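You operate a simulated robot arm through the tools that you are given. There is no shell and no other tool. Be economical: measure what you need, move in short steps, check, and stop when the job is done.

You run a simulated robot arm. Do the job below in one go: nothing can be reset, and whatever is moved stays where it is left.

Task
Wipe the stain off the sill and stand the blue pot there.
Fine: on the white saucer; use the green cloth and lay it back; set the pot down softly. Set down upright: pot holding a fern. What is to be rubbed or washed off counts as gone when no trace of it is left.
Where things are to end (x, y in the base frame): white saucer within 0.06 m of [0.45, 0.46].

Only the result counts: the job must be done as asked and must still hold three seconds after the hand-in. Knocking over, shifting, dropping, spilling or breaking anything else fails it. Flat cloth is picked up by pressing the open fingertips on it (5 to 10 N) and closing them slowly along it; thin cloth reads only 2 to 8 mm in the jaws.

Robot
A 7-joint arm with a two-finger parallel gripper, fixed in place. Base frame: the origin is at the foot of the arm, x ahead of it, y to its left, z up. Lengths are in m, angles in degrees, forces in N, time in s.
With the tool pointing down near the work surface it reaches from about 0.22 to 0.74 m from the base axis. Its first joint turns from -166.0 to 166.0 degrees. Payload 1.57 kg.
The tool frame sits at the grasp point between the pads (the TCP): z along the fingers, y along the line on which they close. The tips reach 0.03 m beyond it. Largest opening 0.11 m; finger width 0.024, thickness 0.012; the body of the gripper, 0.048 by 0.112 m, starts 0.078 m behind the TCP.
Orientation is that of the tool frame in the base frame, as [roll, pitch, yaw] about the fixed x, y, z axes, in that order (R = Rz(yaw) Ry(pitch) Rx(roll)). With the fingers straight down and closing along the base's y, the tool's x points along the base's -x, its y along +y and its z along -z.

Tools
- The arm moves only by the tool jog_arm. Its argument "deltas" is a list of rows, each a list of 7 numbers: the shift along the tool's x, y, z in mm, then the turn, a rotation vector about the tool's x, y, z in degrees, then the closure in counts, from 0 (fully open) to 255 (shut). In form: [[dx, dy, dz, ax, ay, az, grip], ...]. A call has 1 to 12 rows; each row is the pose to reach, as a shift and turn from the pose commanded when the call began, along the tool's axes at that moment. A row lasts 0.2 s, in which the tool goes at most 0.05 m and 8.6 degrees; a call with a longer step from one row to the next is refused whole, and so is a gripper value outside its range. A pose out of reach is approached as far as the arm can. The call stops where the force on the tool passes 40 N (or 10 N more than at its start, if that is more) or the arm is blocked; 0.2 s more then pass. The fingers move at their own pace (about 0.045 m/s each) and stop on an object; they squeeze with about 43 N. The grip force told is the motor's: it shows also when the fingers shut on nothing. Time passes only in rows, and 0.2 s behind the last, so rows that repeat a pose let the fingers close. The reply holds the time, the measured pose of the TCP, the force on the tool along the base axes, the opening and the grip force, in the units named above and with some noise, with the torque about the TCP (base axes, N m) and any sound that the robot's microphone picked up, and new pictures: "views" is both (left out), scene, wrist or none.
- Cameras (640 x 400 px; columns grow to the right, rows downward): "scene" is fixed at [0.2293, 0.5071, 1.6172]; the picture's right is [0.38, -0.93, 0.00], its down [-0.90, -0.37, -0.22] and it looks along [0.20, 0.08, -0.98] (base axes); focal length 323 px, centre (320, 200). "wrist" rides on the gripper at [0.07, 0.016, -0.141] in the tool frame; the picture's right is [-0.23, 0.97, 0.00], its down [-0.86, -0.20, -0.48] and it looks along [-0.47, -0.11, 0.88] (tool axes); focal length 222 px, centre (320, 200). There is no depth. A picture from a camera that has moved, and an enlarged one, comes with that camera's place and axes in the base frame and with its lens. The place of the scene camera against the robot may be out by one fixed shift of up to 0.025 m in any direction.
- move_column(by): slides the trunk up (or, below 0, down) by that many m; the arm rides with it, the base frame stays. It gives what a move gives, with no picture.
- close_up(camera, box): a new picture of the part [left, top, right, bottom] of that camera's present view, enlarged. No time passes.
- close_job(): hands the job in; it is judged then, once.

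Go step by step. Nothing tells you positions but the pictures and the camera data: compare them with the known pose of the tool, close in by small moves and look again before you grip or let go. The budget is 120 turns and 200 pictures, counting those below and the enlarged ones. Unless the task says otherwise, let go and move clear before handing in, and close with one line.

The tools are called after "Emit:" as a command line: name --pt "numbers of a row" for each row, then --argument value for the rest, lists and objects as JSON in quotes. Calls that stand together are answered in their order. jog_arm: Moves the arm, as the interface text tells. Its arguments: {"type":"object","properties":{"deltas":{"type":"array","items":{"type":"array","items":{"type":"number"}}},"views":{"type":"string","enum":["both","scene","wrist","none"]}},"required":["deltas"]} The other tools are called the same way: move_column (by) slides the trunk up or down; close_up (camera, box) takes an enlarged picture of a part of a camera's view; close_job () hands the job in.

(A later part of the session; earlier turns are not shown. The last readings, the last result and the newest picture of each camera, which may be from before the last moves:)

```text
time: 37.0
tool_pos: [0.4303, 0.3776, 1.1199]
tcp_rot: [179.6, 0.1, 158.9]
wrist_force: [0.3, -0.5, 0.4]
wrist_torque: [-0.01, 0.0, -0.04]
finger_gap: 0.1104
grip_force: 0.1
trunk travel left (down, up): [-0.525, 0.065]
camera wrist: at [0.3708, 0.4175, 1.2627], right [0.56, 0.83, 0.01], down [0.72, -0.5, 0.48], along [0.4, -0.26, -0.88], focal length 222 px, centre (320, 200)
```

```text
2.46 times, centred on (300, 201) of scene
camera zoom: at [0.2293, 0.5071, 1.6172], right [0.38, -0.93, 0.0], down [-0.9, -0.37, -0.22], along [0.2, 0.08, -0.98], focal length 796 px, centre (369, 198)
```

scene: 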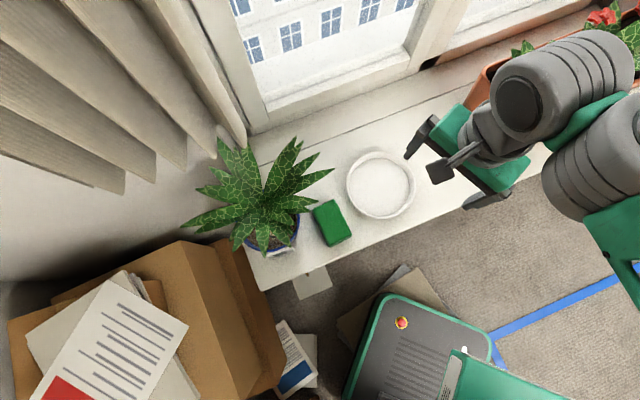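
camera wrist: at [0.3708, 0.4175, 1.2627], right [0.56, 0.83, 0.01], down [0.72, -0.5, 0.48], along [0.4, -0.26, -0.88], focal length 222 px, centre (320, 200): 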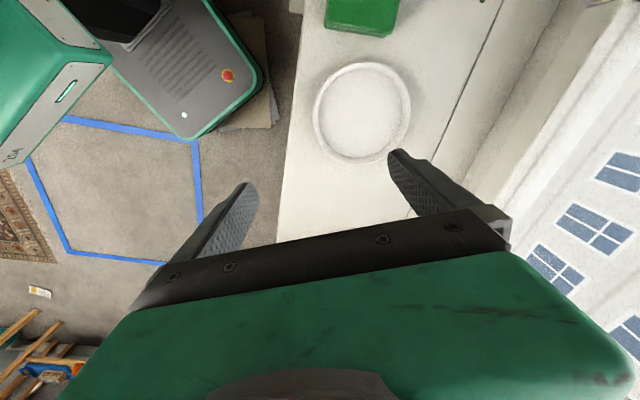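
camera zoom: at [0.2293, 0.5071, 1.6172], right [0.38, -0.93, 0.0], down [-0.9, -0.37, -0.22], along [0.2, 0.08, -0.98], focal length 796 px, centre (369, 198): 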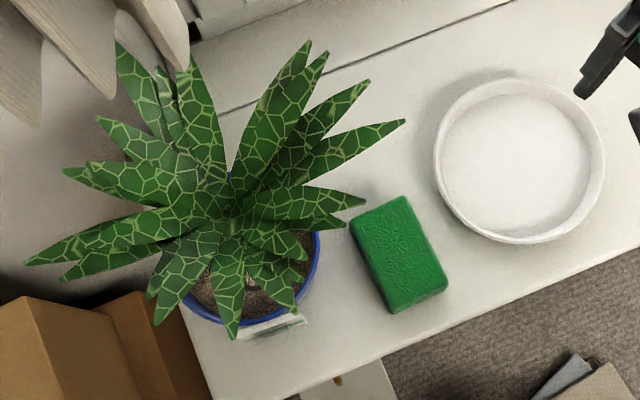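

The saucer is set at about (0.47, 0.45). Next is the pot at about (0.28, 0.63). I'll back off to the room side, ready to tilt the tool and see the pot from the side.

Emit:
jog_arm --pt "30 -3 0 0 0 -7.7 0" --pt "60 -6 0 0 0 -15.4 0" --pt "90 -9 0 0 0 -23 0" --pt "120 -12 0 0 0 -30.7 0" --pt "150 -15 0 0 0 -38.4 0" --pt "180 -18 0 0 0 -46 0" --pt "210 -21 0 0 0 -53.7 0" --pt "240 -24 0 0 0 -61.4 0" --pt "268 -26 0 0 0 -69 0" --pt "268 -26 0 0 0 -69 0" --views "scene"

```text
time: 39.2
tool_pos: [0.1709, 0.4496, 1.1173]
tcp_rot: [179.9, 0.5, -132.0]
wrist_force: [0.2, 0.2, 0.3]
wrist_torque: [0.0, 0.04, -0.02]
finger_gap: 0.11
grip_force: 0.0
trunk travel left (down, up): [-0.525, 0.065]
```

scene: 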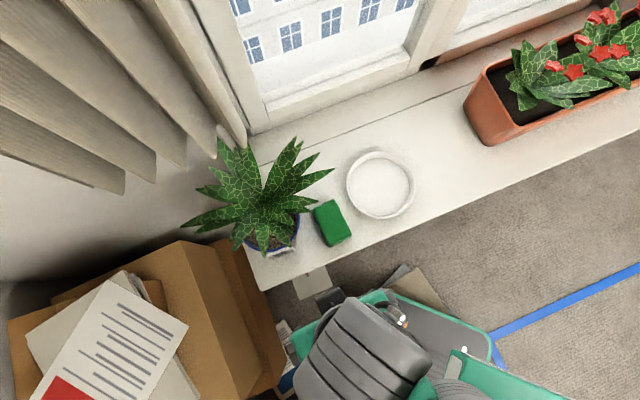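

Emit:
jog_arm --pt "0 0 14 0 -8.5 0 0" --pt "0 0 28 0 -17 0 0" --pt "0 0 42 0 -25.5 0 0" --pt "0 0 56 0 -34 0 0" --pt "0 0 70 0 -42.5 0 0" --pt "0 0 85 0 -51 0 0" --pt "0 0 100 0 -59.5 0 0" --pt "0 0 100 0 -59.5 0 0"

```text
time: 41.0
tool_pos: [0.1728, 0.4506, 1.0174]
tcp_rot: [179.9, 60.0, -132.2]
wrist_force: [0.4, 0.7, -0.3]
wrist_torque: [-0.04, -0.01, -0.01]
finger_gap: 0.1102
grip_force: 0.1
trunk travel left (down, up): [-0.525, 0.065]
camera wrist: at [0.0554, 0.3447, 1.0279], right [-0.65, 0.74, 0.2], down [0.16, -0.13, 0.98], along [0.75, 0.67, -0.03], focal length 222 px, centre (320, 200)
```

scene: 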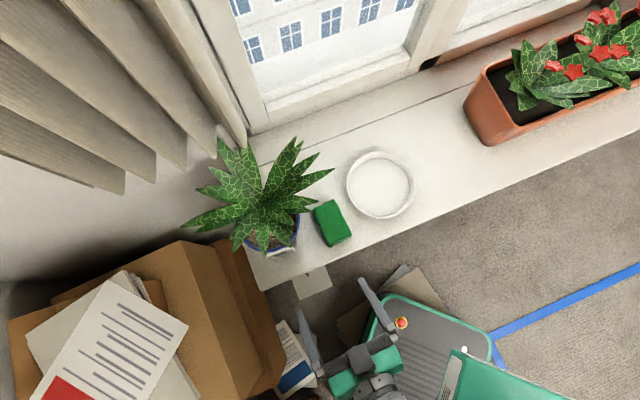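
wrist: 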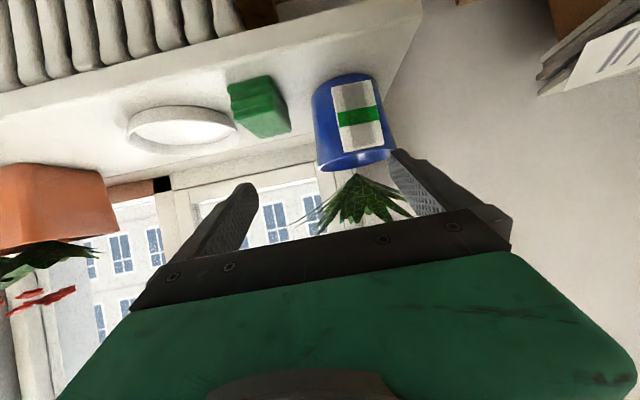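

That gives a very good side view: the pot stands with its label facing the room, rim z ≈ 0.967, rim about 0.116 wide and base about 0.092. I'll grip it low from the room side with the jaws along the sill. First I'll line up: tilt 10° more, shift sideways, and come partway in.

Emit:
jog_arm --pt "7 10 22 0 -3 0 0" --pt "14 19 43 0 -5 0 0" --pt "22 28 65 0 -8 0 0" --pt "29 38 86 0 -10 0 0" --pt "36 47 107 0 -10 0 0" --pt "36 47 107 0 -10 0 0"

Emit:
close_up --camera "wrist" --box '[180, 0, 500, 200]'

```text
time: 42.4
tool_pos: [0.1885, 0.5381, 0.9322]
tcp_rot: [179.8, 69.9, -132.3]
wrist_force: [-0.5, 0.9, 0.3]
wrist_torque: [0.03, 0.01, -0.02]
finger_gap: 0.1097
grip_force: 0.0
trunk travel left (down, up): [-0.525, 0.065]
camera wrist: at [0.0712, 0.433, 0.9164], right [-0.67, 0.71, 0.21], down [0.04, -0.25, 0.97], along [0.74, 0.66, 0.14], focal length 222 px, centre (320, 200)
```

scene: 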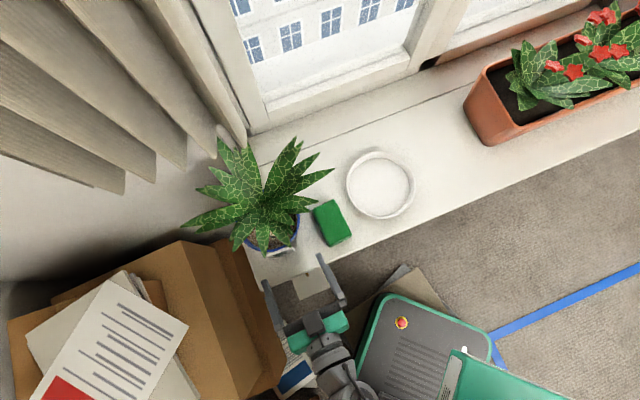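
wrist: 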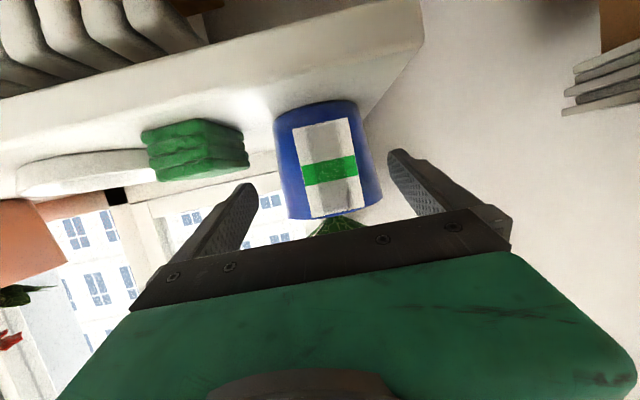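

```text
2.00 times, centred on (340, 100) of wrist
camera zoom: at [0.0712, 0.433, 0.9164], right [-0.67, 0.71, 0.21], down [0.04, -0.25, 0.97], along [0.74, 0.66, 0.14], focal length 444 px, centre (280, 400)
```

zoom: 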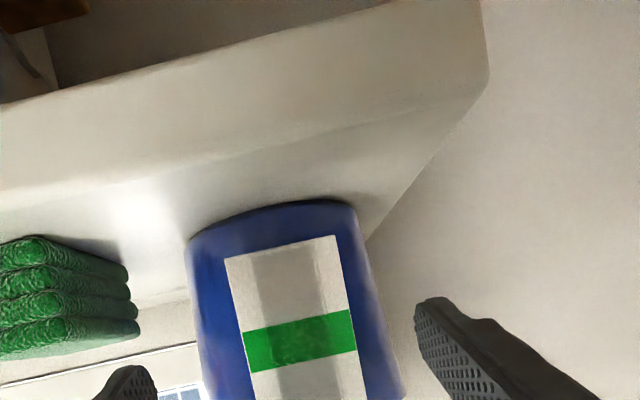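

The pot axis comes out at about (0.259, 0.620), nearly on the jaw centreline (3 mm off). I'll go down to grip height and halfway in, then look again.

Emit:
jog_arm --pt "12 1 13 0 0 0 0" --pt "23 3 20 0 0 0 0" --pt "22 3 40 0 0 0 0" --pt "17.7 3.3 59.7 0 0 0 0" --pt "17.7 3.3 59.7 0 0 0 0"

Emit:
close_up --camera "scene" --box '[200, 180, 360, 300]'

```text
time: 43.6
tool_pos: [0.2184, 0.5759, 0.8947]
tcp_rot: [179.8, 70.0, -132.3]
wrist_force: [0.9, -0.3, -0.7]
wrist_torque: [-0.01, -0.01, 0.02]
finger_gap: 0.1101
grip_force: 0.1
trunk travel left (down, up): [-0.525, 0.065]
camera wrist: at [0.1009, 0.4715, 0.8794], right [-0.67, 0.71, 0.21], down [0.04, -0.25, 0.97], along [0.74, 0.66, 0.14], focal length 222 px, centre (320, 200)
```

scene: 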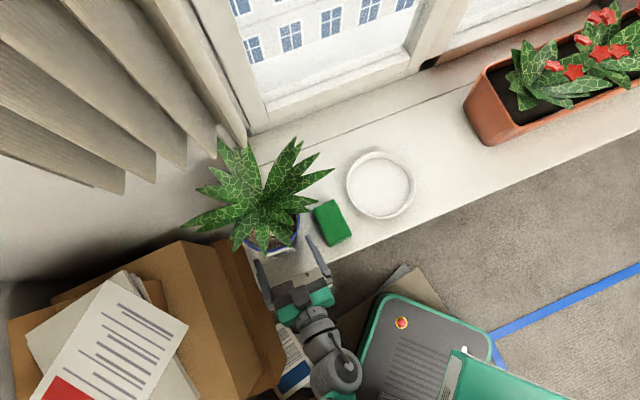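
wrist: 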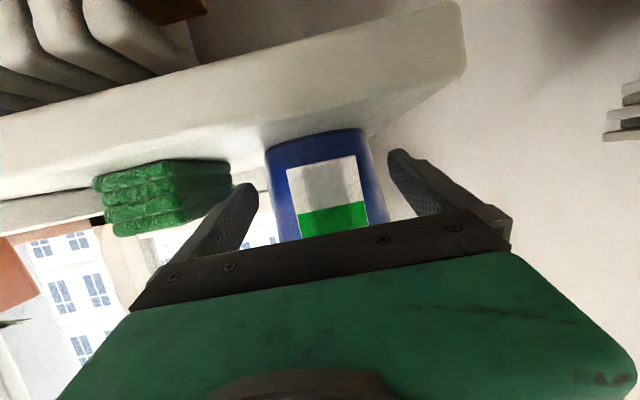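

```text
3.33 times, centred on (280, 240) of scene
camera zoom: at [0.2293, 0.5071, 1.6172], right [0.38, -0.93, 0.0], down [-0.9, -0.37, -0.22], along [0.2, 0.08, -0.98], focal length 1078 px, centre (453, 67)
```

zoom: 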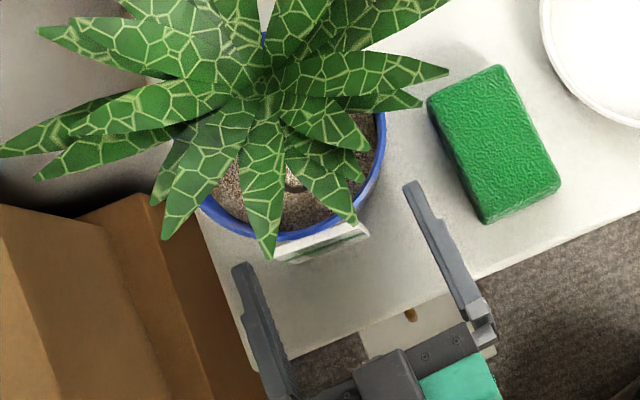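

The estimate holds: the axis is 65 mm ahead and 1 mm off centre. I'll advance slowly, stopping short to check contact.

Emit:
jog_arm --pt "-3.4 1 9.4 0 0 0 0" --pt "-6.8 1 18.8 0 0 0 0" --pt "-10.2 1 28.2 0 0 0 0" --pt "-13.7 1 37.6 0 0 0 0" --pt "-15.4 1 42.3 0 0 0 0" --pt "-15.4 1 42.3 0 0 0 0"

Emit:
close_up --camera "scene" --box '[200, 180, 360, 300]'

```text
time: 45.0
tool_pos: [0.249, 0.6102, 0.8973]
tcp_rot: [179.7, 69.9, -132.4]
wrist_force: [-2.5, -1.8, 1.6]
wrist_torque: [0.05, -0.01, 0.0]
finger_gap: 0.11
grip_force: 0.2
trunk travel left (down, up): [-0.525, 0.065]
camera wrist: at [0.131, 0.5057, 0.8803], right [-0.67, 0.71, 0.21], down [0.04, -0.25, 0.97], along [0.74, 0.66, 0.14], focal length 222 px, centre (320, 200)
```

scene: 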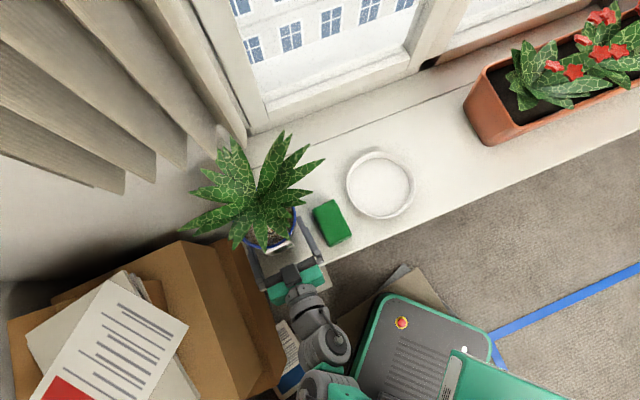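
wrist: 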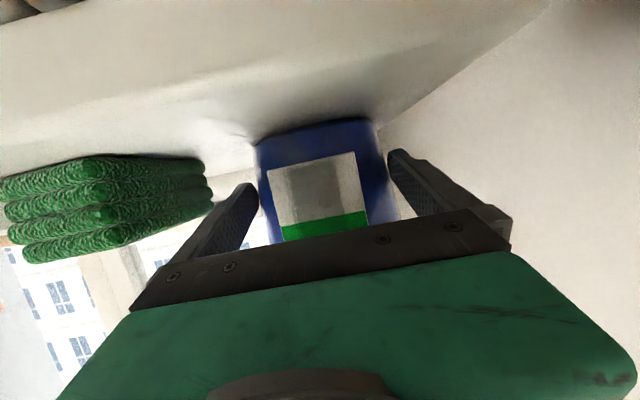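

```text
3.33 times, centred on (280, 240) of scene
camera zoom: at [0.2293, 0.5071, 1.6172], right [0.38, -0.93, 0.0], down [-0.9, -0.37, -0.22], along [0.2, 0.08, -0.98], focal length 1078 px, centre (453, 67)
```

zoom: 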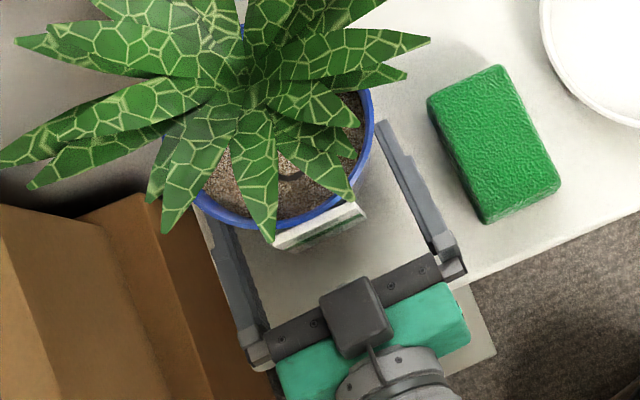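

The pot was nudged about 1 cm straight back, still upright, because one finger was rubbing: the axis is 5 mm off my centreline. I'll shift sideways and a bit lower to free it.

Emit:
jog_arm --pt "2 2 0 0 0 0 0" --pt "6 5 2 0 0 0 0" --pt "6 5 2 0 0 0 0"

Emit:
close_up --camera "wrist" --box '[200, 80, 440, 260]'

```text
time: 45.8
tool_pos: [0.2434, 0.6144, 0.8851]
tcp_rot: [-179.8, 69.4, -131.6]
wrist_force: [0.6, -0.8, 0.1]
wrist_torque: [0.05, -0.04, 0.11]
finger_gap: 0.1099
grip_force: 0.0
trunk travel left (down, up): [-0.525, 0.065]
camera wrist: at [0.1263, 0.5077, 0.8695], right [-0.67, 0.71, 0.21], down [0.05, -0.24, 0.97], along [0.74, 0.66, 0.13], focal length 222 px, centre (320, 200)
```

scene: 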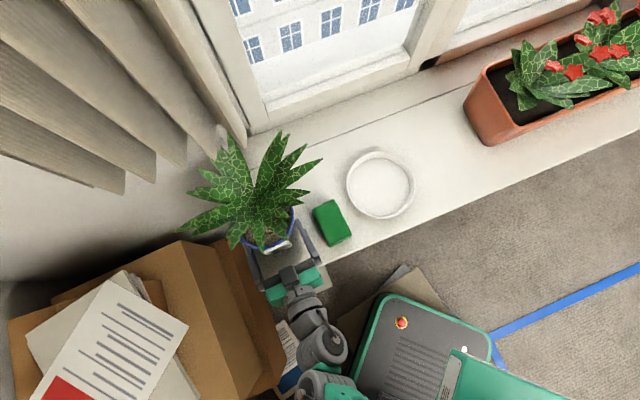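
wrist: 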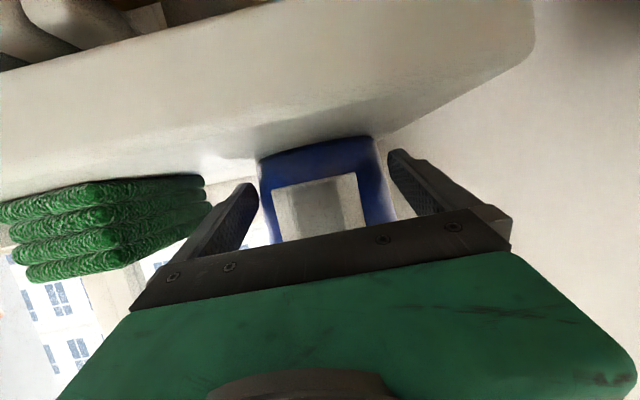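

```text
2.22 times, centred on (320, 170) of wrist
camera zoom: at [0.1263, 0.5077, 0.8695], right [-0.67, 0.71, 0.21], down [0.05, -0.24, 0.97], along [0.74, 0.66, 0.13], focal length 494 px, centre (320, 267)
```

zoom: 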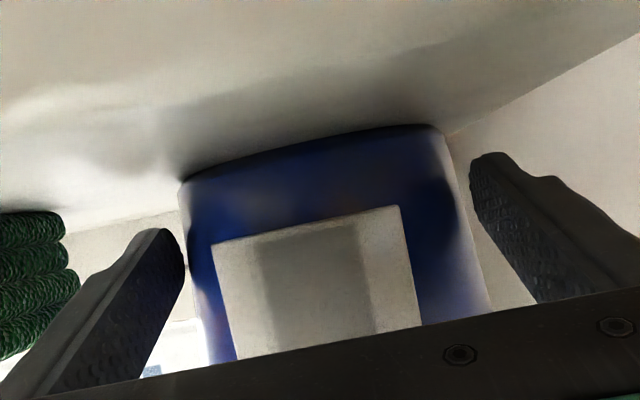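

Now it's centred with both sides clear: axis 33 mm ahead, lateral offset about 0. I'll advance 23 mm.

Emit:
jog_arm --pt "-2.5 0 7 0 0 0 0" --pt "-5 0 14 0 0 0 0" --pt "-7.9 0 21.6 0 0 0 0" --pt "-7.9 0 21.6 0 0 0 0"

Emit:
close_up --camera "wrist" --box '[200, 80, 440, 260]'

Emit:
close_up --camera "scene" --box '[200, 180, 360, 300]'

```text
time: 46.8
tool_pos: [0.2609, 0.6305, 0.8883]
tcp_rot: [179.8, 69.7, -132.2]
wrist_force: [-1.1, -0.6, -5.4]
wrist_torque: [-0.15, 0.13, 0.02]
finger_gap: 0.1102
grip_force: 0.1
trunk travel left (down, up): [-0.525, 0.065]
camera wrist: at [0.1426, 0.5262, 0.8722], right [-0.67, 0.71, 0.21], down [0.05, -0.25, 0.97], along [0.74, 0.66, 0.13], focal length 222 px, centre (320, 200)
```

scene: 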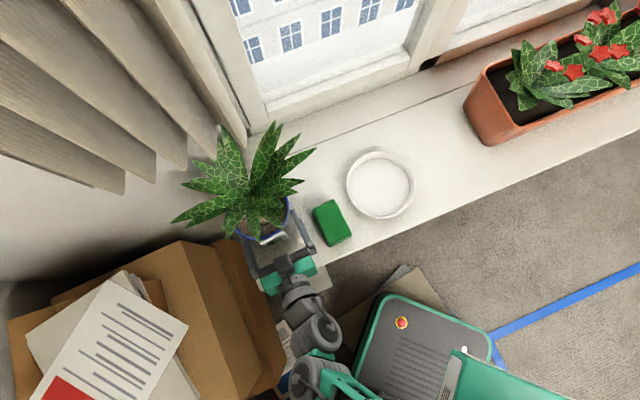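
wrist: 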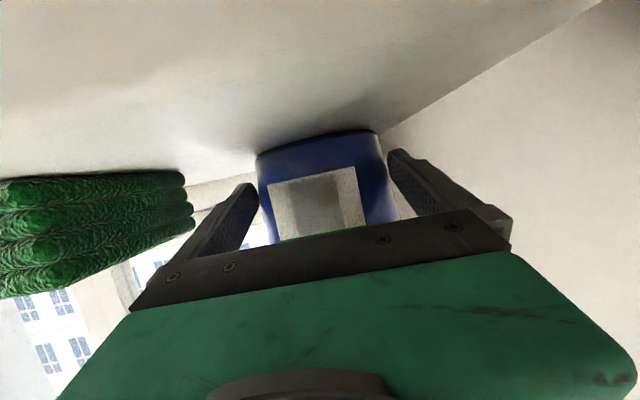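

```text
2.22 times, centred on (320, 170) of wrist
camera zoom: at [0.1426, 0.5262, 0.8722], right [-0.67, 0.71, 0.21], down [0.05, -0.25, 0.97], along [0.74, 0.66, 0.13], focal length 494 px, centre (320, 267)
```

zoom: 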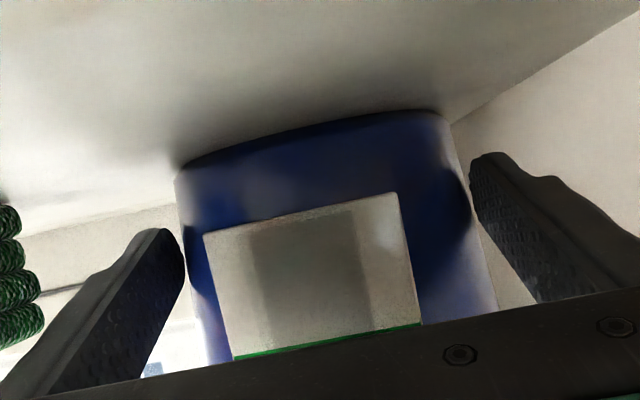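

```text
3.33 times, centred on (280, 240) of scene
camera zoom: at [0.2293, 0.5071, 1.6172], right [0.38, -0.93, 0.0], down [-0.9, -0.37, -0.22], along [0.2, 0.08, -0.98], focal length 1078 px, centre (453, 67)
```

zoom: 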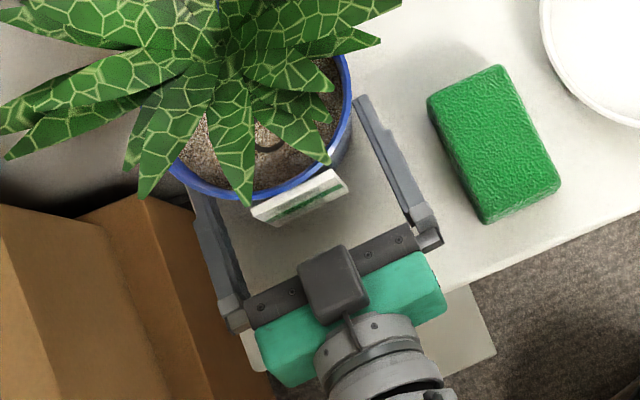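

The pot is wider than I took it to be, about 0.107 at grip height, so 1–2 mm of side clearance was used up and it slid along with the tips. I'll correct 2.6 mm sideways and 5 mm lower, then advance a bit more.

Emit:
jog_arm --pt "2 1.3 1 0 0 0 0" --pt "4.7 2.6 1.7 0 0 0 0" --pt "4.7 2.6 1.7 0 0 0 0" --pt "2.5 2.6 8 0 0 0 0" --pt "0 2.6 15 0 0 0 0" --pt "0 2.6 15 0 0 0 0"

Emit:
close_up --camera "wrist" --box '[200, 80, 440, 260]'

Emit:
close_up --camera "scene" --box '[200, 180, 360, 300]'

```text
time: 48.2
tool_pos: [0.2666, 0.6438, 0.8839]
tcp_rot: [179.7, 69.8, -132.2]
wrist_force: [-2.1, 0.4, -0.9]
wrist_torque: [-0.01, 0.07, 0.07]
finger_gap: 0.1101
grip_force: 0.1
trunk travel left (down, up): [-0.525, 0.065]
camera wrist: at [0.1493, 0.5384, 0.8683], right [-0.67, 0.71, 0.21], down [0.04, -0.25, 0.97], along [0.74, 0.66, 0.14], focal length 222 px, centre (320, 200)
```

scene: 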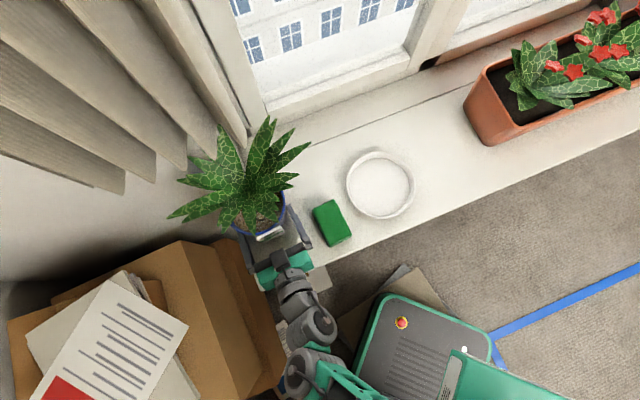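
wrist: 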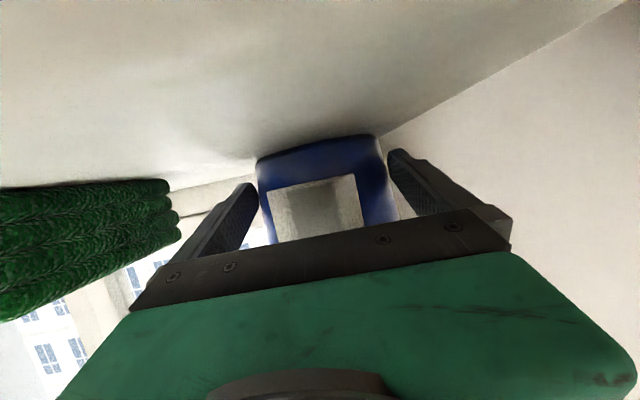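

```text
2.22 times, centred on (320, 170) of wrist
camera zoom: at [0.1493, 0.5384, 0.8683], right [-0.67, 0.71, 0.21], down [0.04, -0.25, 0.97], along [0.74, 0.66, 0.14], focal length 494 px, centre (320, 267)
```

zoom: 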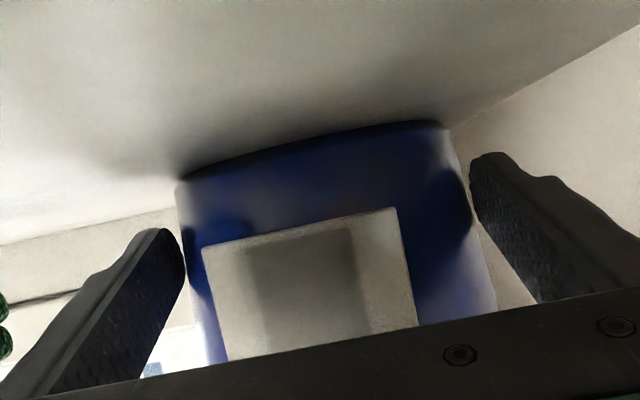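

```text
3.33 times, centred on (280, 240) of scene
camera zoom: at [0.2293, 0.5071, 1.6172], right [0.38, -0.93, 0.0], down [-0.9, -0.37, -0.22], along [0.2, 0.08, -0.98], focal length 1078 px, centre (453, 67)
```

zoom: 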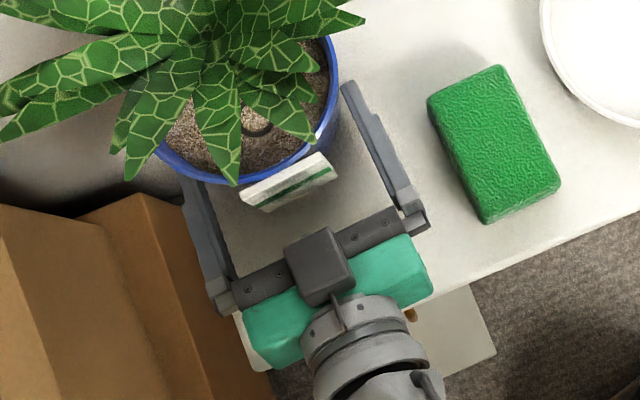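

Both tips touch the pot symmetrically, so it is slightly wider than the jaws at its axis. The tips can still clamp a chord just in front of the axis, with a wedge angle of only about 15°. I'll try closing and see what gap and force it holds.

Emit:
jog_arm --pt "0 0 -2 0 0 0 10" --pt "0 0 -2 0 0 0 20" --pt "0 0 -2 0 0 0 30" --pt "0 0 -2 0 0 0 40" --pt "0 0 -2 0 0 0 40"

Emit:
close_up --camera "scene" --box '[200, 180, 360, 300]'

```text
time: 49.4
tool_pos: [0.267, 0.6407, 0.8843]
tcp_rot: [179.9, 69.9, -132.2]
wrist_force: [0.2, -1.3, -0.6]
wrist_torque: [-0.01, 0.24, 0.02]
finger_gap: 0.1091
grip_force: 42.8
trunk travel left (down, up): [-0.525, 0.065]
camera wrist: at [0.149, 0.5368, 0.8685], right [-0.67, 0.71, 0.21], down [0.04, -0.25, 0.97], along [0.74, 0.66, 0.13], focal length 222 px, centre (320, 200)
```

scene: 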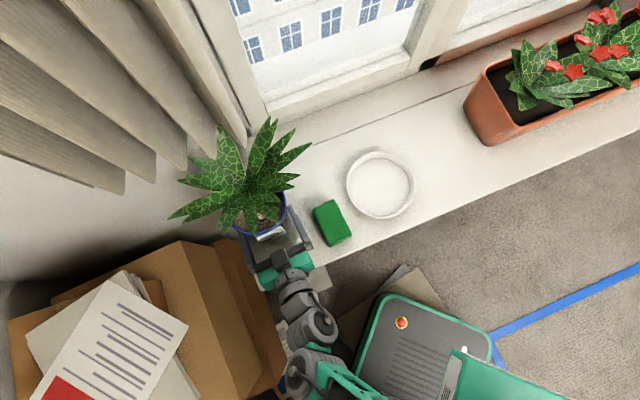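
wrist: 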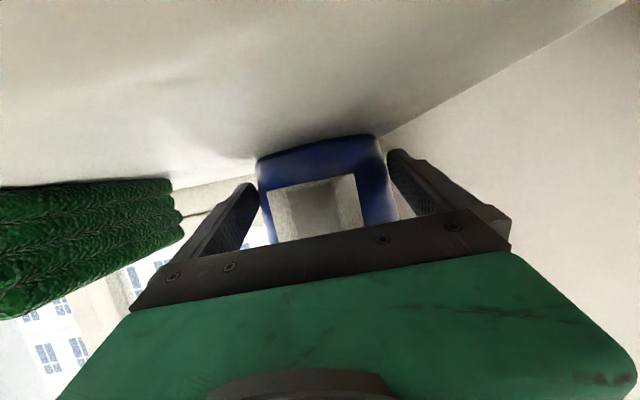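

```text
3.33 times, centred on (280, 240) of scene
camera zoom: at [0.2293, 0.5071, 1.6172], right [0.38, -0.93, 0.0], down [-0.9, -0.37, -0.22], along [0.2, 0.08, -0.98], focal length 1078 px, centre (453, 67)
```

zoom: 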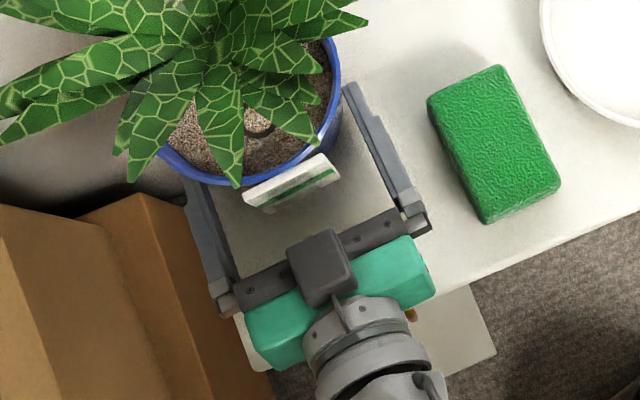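

The jaws hold at 109 mm with full force, and the pot moved with them. I'll try a small 6 mm lift to feel the weight.

Emit:
jog_arm --pt "-2 0 -0.7 0 0 0 60" --pt "-4 0 -1.4 0 0 0 60" --pt "-6 0 -2.1 0 0 0 60" --pt "-8 0 -2.9 0 0 0 60" --pt "-8 0 -2.9 0 0 0 60"

Emit:
close_up --camera "wrist" --box '[200, 80, 440, 260]'

```text
time: 50.6
tool_pos: [0.2662, 0.6426, 0.8917]
tcp_rot: [179.9, 69.9, -132.2]
wrist_force: [0.2, 0.0, -7.9]
wrist_torque: [-0.23, 0.23, -0.01]
finger_gap: 0.1092
grip_force: 43.4
trunk travel left (down, up): [-0.525, 0.065]
camera wrist: at [0.1489, 0.5368, 0.8765], right [-0.67, 0.71, 0.21], down [0.05, -0.25, 0.97], along [0.74, 0.66, 0.14], focal length 222 px, centre (320, 200)
```

scene: 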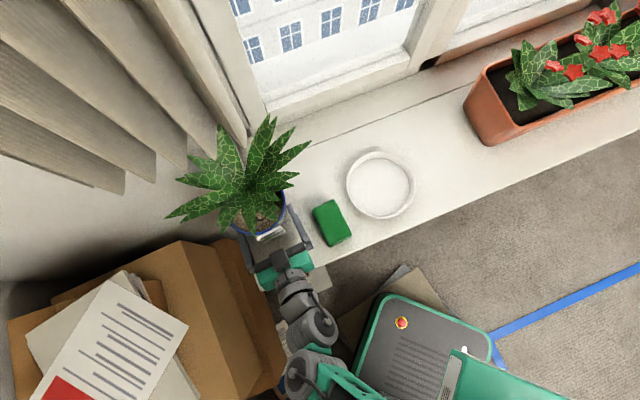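
wrist: 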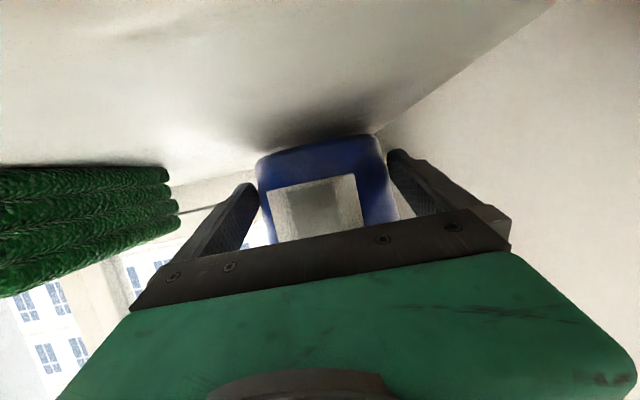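

```text
2.22 times, centred on (320, 170) of wrist
camera zoom: at [0.1489, 0.5368, 0.8765], right [-0.67, 0.71, 0.21], down [0.05, -0.25, 0.97], along [0.74, 0.66, 0.14], focal length 494 px, centre (320, 267)
```

zoom: 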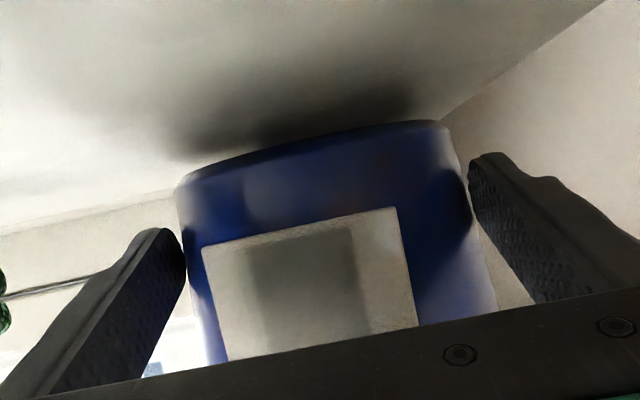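

It's lifted cleanly: weight about 8 N, with the centre of mass 41 mm ahead of the TCP, so the axis is about (0.295, 0.672). I'll raise it slowly to clear the cloth and saucer.

Emit:
jog_arm --pt "-5 0 -1.8 0 0 0 80" --pt "-12 0 -4.4 0 0 0 80" --pt "-20 0 -7.2 0 0 0 80" --pt "-28 0 -10 0 0 0 80" --pt "-36 0 -13 0 0 0 80" --pt "-44 0 -16 0 0 0 80" --pt "-50 0 -18.2 0 0 0 80" --pt "-52 0 -19 0 0 0 80" --pt "-52 0 -19 0 0 0 80"

```text
time: 52.6
tool_pos: [0.2663, 0.6434, 0.9469]
tcp_rot: [179.8, 69.9, -132.2]
wrist_force: [0.7, -0.8, -8.1]
wrist_torque: [-0.25, 0.23, 0.03]
finger_gap: 0.109
grip_force: 42.8
trunk travel left (down, up): [-0.525, 0.065]
camera wrist: at [0.1496, 0.538, 0.9313], right [-0.67, 0.71, 0.21], down [0.05, -0.25, 0.97], along [0.74, 0.66, 0.14], focal length 222 px, centre (320, 200)
```

scene: 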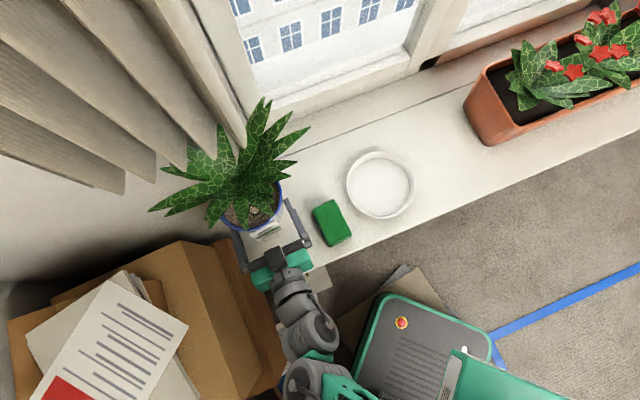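
wrist: 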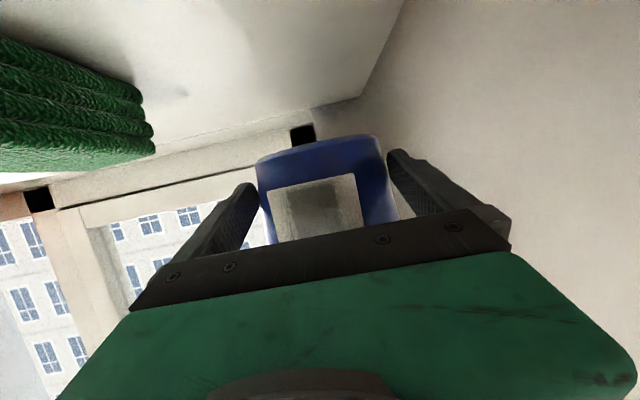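

The hold is steady. Now I'll carry it slowly sideways towards the saucer.

Emit:
jog_arm --pt "0.5 -8 -1.5 0 0 0 80" --pt "1.6 -24 -4.4 0 0 0 80" --pt "2.9 -43 -8 0 0 0 80" --pt "4.2 -62 -11.5 0 0 0 80" --pt "5.5 -81 -15 0 0 0 80" --pt "6.8 -100 -18.5 0 0 0 80" --pt "8 -119 -22 0 0 0 80" --pt "9.3 -138 -25.5 0 0 0 80" --pt "10.6 -157 -29 0 0 0 80" --pt "11.9 -176 -32.5 0 0 0 80" --pt "12.8 -190 -35 0 0 0 80" --pt "13.2 -196 -36.2 0 0 0 80"

```text
time: 55.2
tool_pos: [0.386, 0.4827, 0.948]
tcp_rot: [179.7, 69.8, -132.4]
wrist_force: [-0.6, -0.5, -8.4]
wrist_torque: [-0.26, 0.24, 0.03]
finger_gap: 0.1091
grip_force: 43.3
trunk travel left (down, up): [-0.525, 0.065]
camera wrist: at [0.2685, 0.3769, 0.9313], right [-0.67, 0.71, 0.21], down [0.05, -0.25, 0.97], along [0.74, 0.66, 0.13], focal length 222 px, centre (320, 200)
```

scene: 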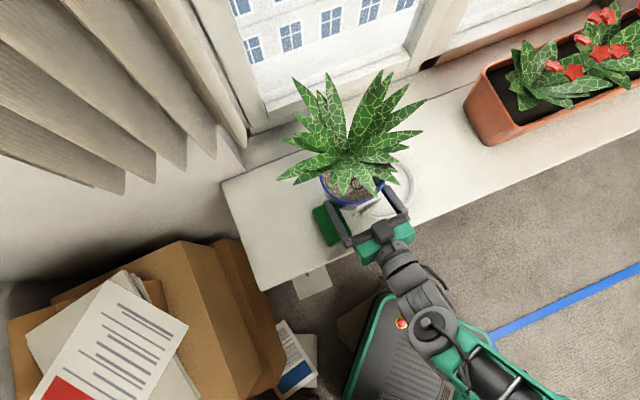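
wrist: 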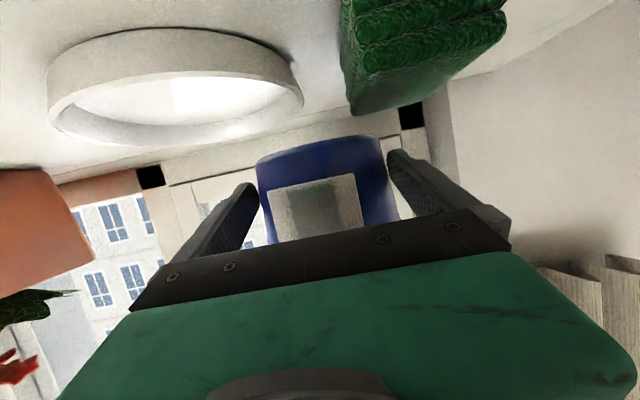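

The saucer shows well now, with its centre at about (0.460, 0.445); the pot axis is at about (0.415, 0.512). I'll finish the sideways move above it.

Emit:
jog_arm --pt "0.5 -7 -1.5 0 0 0 80" --pt "1.5 -20 -4.3 0 0 0 80" --pt "2.8 -36 -7.8 0 0 0 80" --pt "4.1 -52 -11.3 0 0 0 80" --pt "5.3 -67 -14.6 0 0 0 80" --pt "6 -76 -16.6 0 0 0 80" --pt "6.3 -79 -17.3 0 0 0 80" --pt "6.3 -79 -17.3 0 0 0 80"

Emit:
close_up --camera "scene" --box '[300, 120, 460, 240]'

```text
time: 57.0
tool_pos: [0.4334, 0.416, 0.9482]
tcp_rot: [179.7, 69.9, -132.4]
wrist_force: [-0.2, -1.1, -7.8]
wrist_torque: [-0.25, 0.24, 0.02]
finger_gap: 0.109
grip_force: 43.2
trunk travel left (down, up): [-0.525, 0.065]
camera wrist: at [0.3155, 0.3103, 0.9323], right [-0.67, 0.71, 0.21], down [0.05, -0.25, 0.97], along [0.74, 0.66, 0.14], focal length 222 px, centre (320, 200)
```

scene: 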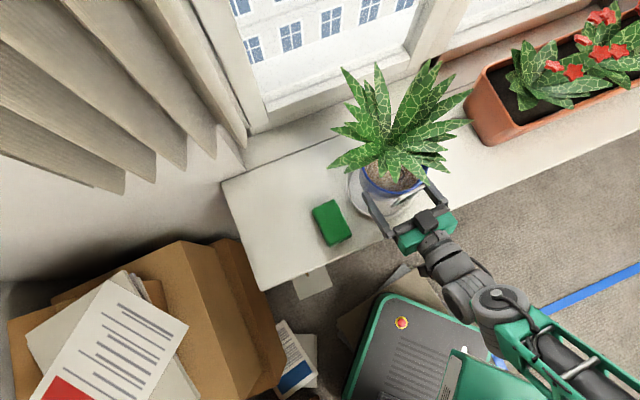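
wrist: 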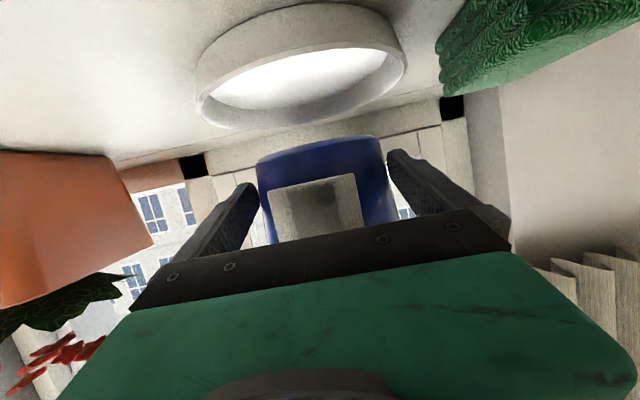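

```text
3.33 times, centred on (380, 180) of scene
camera zoom: at [0.2293, 0.5071, 1.6172], right [0.38, -0.93, 0.0], down [-0.9, -0.37, -0.22], along [0.2, 0.08, -0.98], focal length 1078 px, centre (120, 267)
```

zoom: 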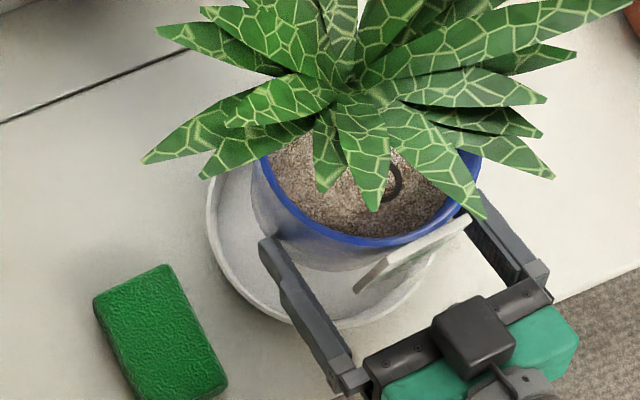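

The pot and saucer axes agree within about 4 mm. I'll lower it slowly to just above the saucer floor.

Emit:
jog_arm --pt "5 0 1.8 0 0 0 80" --pt "13 0 4.7 0 0 0 80" --pt "21 0 7.6 0 0 0 80" --pt "29 0 10.5 0 0 0 80" --pt "37 0 13.4 0 0 0 80" --pt "43 0 15.6 0 0 0 80" --pt "47 0 17 0 0 0 80" --pt "47 0 17 0 0 0 80"

Emit:
close_up --camera "scene" --box '[300, 120, 460, 240]'

Emit:
close_up --camera "wrist" --box '[160, 40, 480, 240]'

```text
time: 58.8
tool_pos: [0.4338, 0.4162, 0.8975]
tcp_rot: [179.8, 69.9, -132.3]
wrist_force: [1.1, 0.0, -8.4]
wrist_torque: [-0.22, 0.22, 0.0]
finger_gap: 0.1089
grip_force: 42.6
trunk travel left (down, up): [-0.525, 0.065]
camera wrist: at [0.3154, 0.3108, 0.8814], right [-0.67, 0.71, 0.21], down [0.04, -0.25, 0.97], along [0.74, 0.66, 0.14], focal length 222 px, centre (320, 200)
```

scene: 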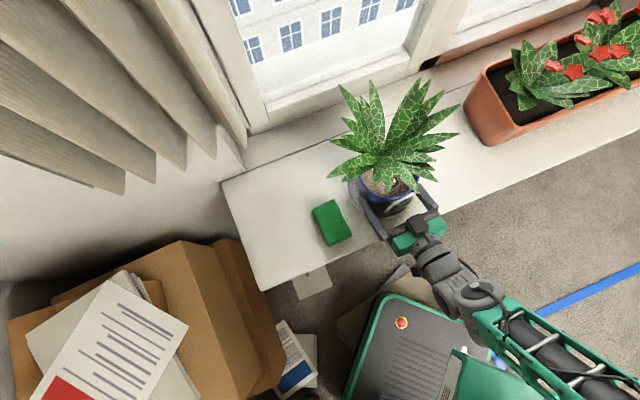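
wrist: 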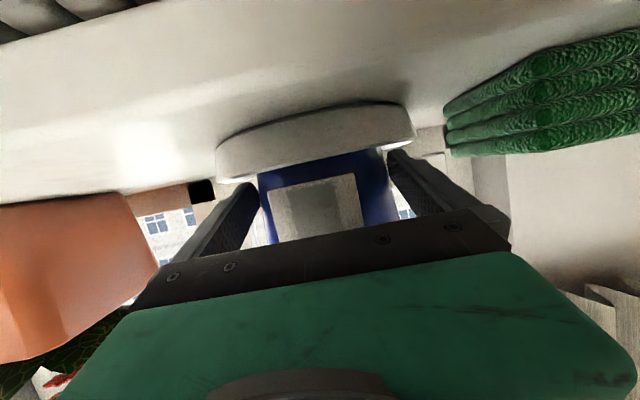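

```text
3.33 times, centred on (380, 180) of scene
camera zoom: at [0.2293, 0.5071, 1.6172], right [0.38, -0.93, 0.0], down [-0.9, -0.37, -0.22], along [0.2, 0.08, -0.98], focal length 1078 px, centre (120, 267)
```

zoom: 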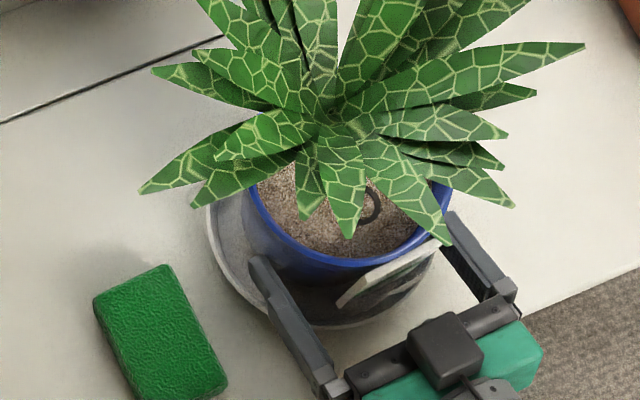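

```text
2.00 times, centred on (320, 140) of wrist
camera zoom: at [0.3154, 0.3108, 0.8814], right [-0.67, 0.71, 0.21], down [0.04, -0.25, 0.97], along [0.74, 0.66, 0.14], focal length 444 px, centre (320, 320)
```

zoom: 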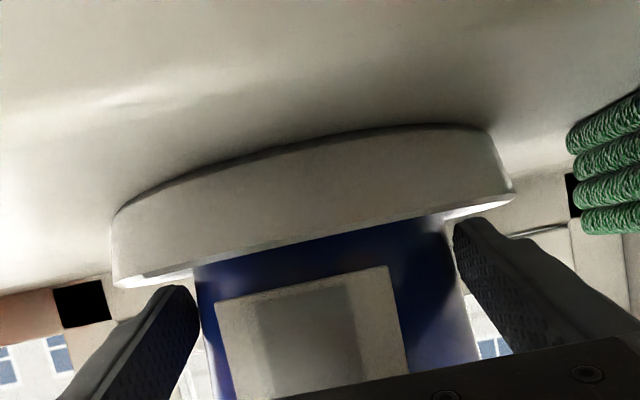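

The pot is centred in the saucer laterally and in depth. I'll lower the last millimetres gently.

Emit:
jog_arm --pt "1.5 0 0.5 0 0 0 80" --pt "3 0 1 0 0 0 80" --pt "4.5 0 1.6 0 0 0 80" --pt "5.5 0 2 0 0 0 80" --pt "5.5 0 2 0 0 0 80" --views "none"

```text
time: 60.0
tool_pos: [0.4325, 0.4163, 0.8922]
tcp_rot: [179.8, 70.0, -132.2]
wrist_force: [0.9, -1.6, -6.5]
wrist_torque: [-0.13, 0.29, -0.08]
finger_gap: 0.1088
grip_force: 43.3
trunk travel left (down, up): [-0.525, 0.065]
```

Emit:
jog_arm --pt "0.9 0 0.3 0 0 0 80" --pt "1.9 0 0.7 0 0 0 80" --pt "1.9 0 0.7 0 0 0 80" --views "none"

```text
time: 60.8
tool_pos: [0.4323, 0.4173, 0.8909]
tcp_rot: [179.7, 69.9, -132.3]
wrist_force: [0.2, -0.5, 0.0]
wrist_torque: [-0.18, 0.13, 0.04]
finger_gap: 0.1087
grip_force: 42.8
trunk travel left (down, up): [-0.525, 0.065]
```

Emit:
jog_arm --pt "0.9 0 0.3 0 0 0 80" --pt "0.9 0 0.3 0 0 0 80" --views "wrist"

Emit:
close_up --camera "wrist" --box '[160, 40, 480, 240]'

Emit:
close_up --camera "scene" --box '[300, 120, 460, 240]'

```text
time: 61.4
tool_pos: [0.432, 0.4175, 0.89]
tcp_rot: [179.9, 70.0, -132.1]
wrist_force: [1.6, -0.2, 6.3]
wrist_torque: [-0.26, -0.07, 0.09]
finger_gap: 0.1088
grip_force: 43.2
trunk travel left (down, up): [-0.525, 0.065]
camera wrist: at [0.3154, 0.3113, 0.8738], right [-0.67, 0.71, 0.21], down [0.04, -0.25, 0.97], along [0.74, 0.66, 0.14], focal length 222 px, centre (320, 200)
```

wrist: 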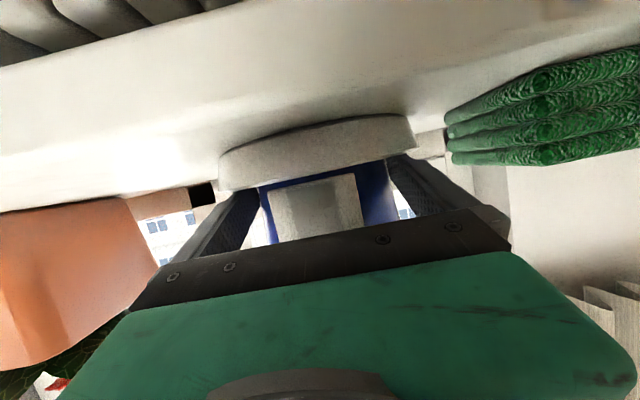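

```text
2.00 times, centred on (320, 140) of wrist
camera zoom: at [0.3154, 0.3113, 0.8738], right [-0.67, 0.71, 0.21], down [0.04, -0.25, 0.97], along [0.74, 0.66, 0.14], focal length 444 px, centre (320, 320)
```

zoom: 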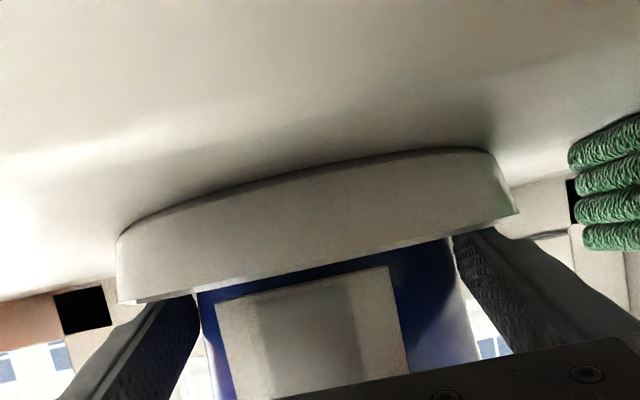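

```text
3.33 times, centred on (380, 180) of scene
camera zoom: at [0.2293, 0.5071, 1.6172], right [0.38, -0.93, 0.0], down [-0.9, -0.37, -0.22], along [0.2, 0.08, -0.98], focal length 1078 px, centre (120, 267)
```

zoom: 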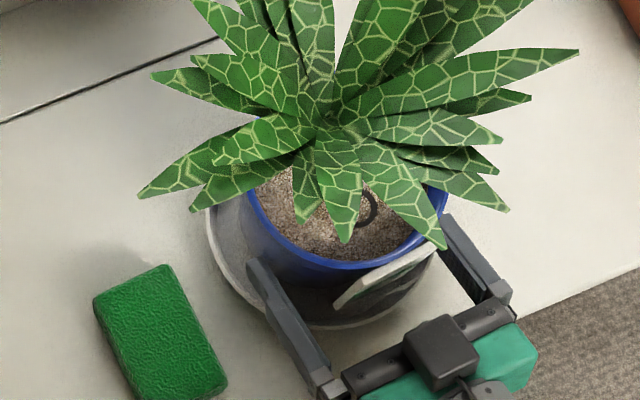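

The pot is seated, with support slightly exceeding its weight. I'll ease up 1 mm so the net force is about zero, then open slowly.

Emit:
jog_arm --pt "-0.9 0 -0.3 0 0 0 80" --pt "-0.9 0 -0.3 0 0 0 30" --pt "-0.9 0 -0.3 0 0 0 8" --pt "-0.9 0 -0.3 0 0 0 0" --pt "-0.9 0 -0.3 0 0 0 0" --pt "-0.9 0 -0.3 0 0 0 0"

Emit:
close_up --camera "wrist" --box '[160, 40, 480, 240]'

```text
time: 62.8
tool_pos: [0.4322, 0.4165, 0.89]
tcp_rot: [179.7, 70.0, -132.3]
wrist_force: [2.3, 4.6, 5.3]
wrist_torque: [-0.45, -0.39, 0.19]
finger_gap: 0.1094
grip_force: 0.0
trunk travel left (down, up): [-0.525, 0.065]
camera wrist: at [0.3154, 0.311, 0.8743], right [-0.67, 0.71, 0.21], down [0.04, -0.25, 0.97], along [0.74, 0.66, 0.14], focal length 222 px, centre (320, 200)
```

scene: 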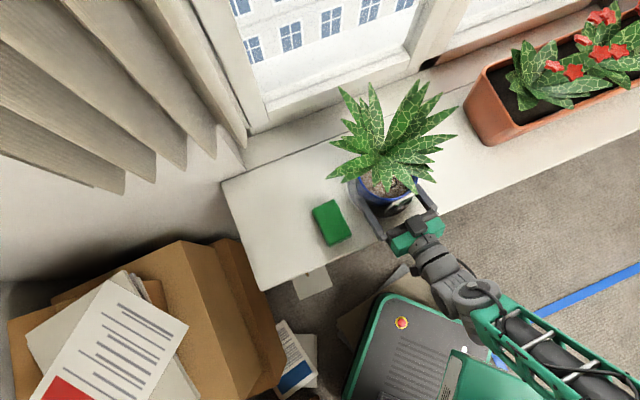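
wrist: 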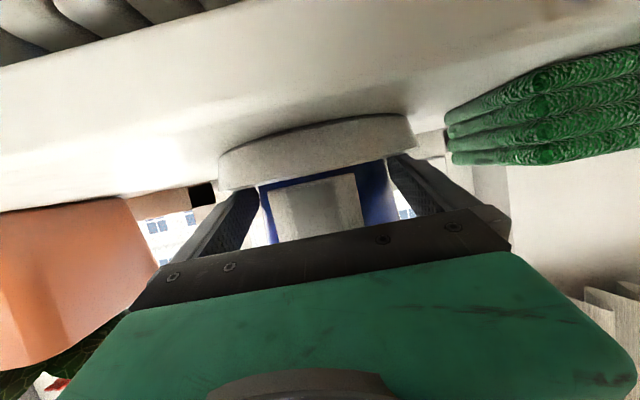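

```text
2.00 times, centred on (320, 140) of wrist
camera zoom: at [0.3154, 0.311, 0.8743], right [-0.67, 0.71, 0.21], down [0.04, -0.25, 0.97], along [0.74, 0.66, 0.14], focal length 444 px, centre (320, 320)
```

zoom: 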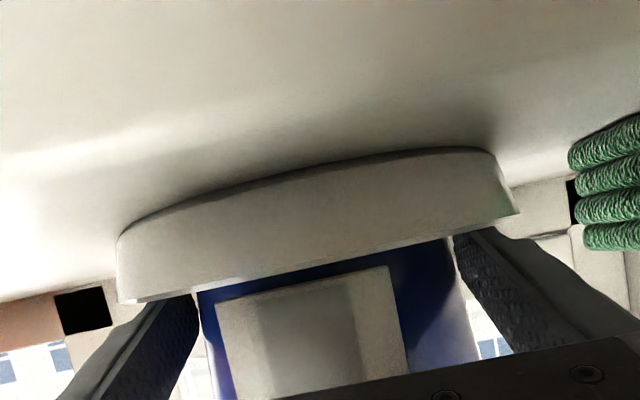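

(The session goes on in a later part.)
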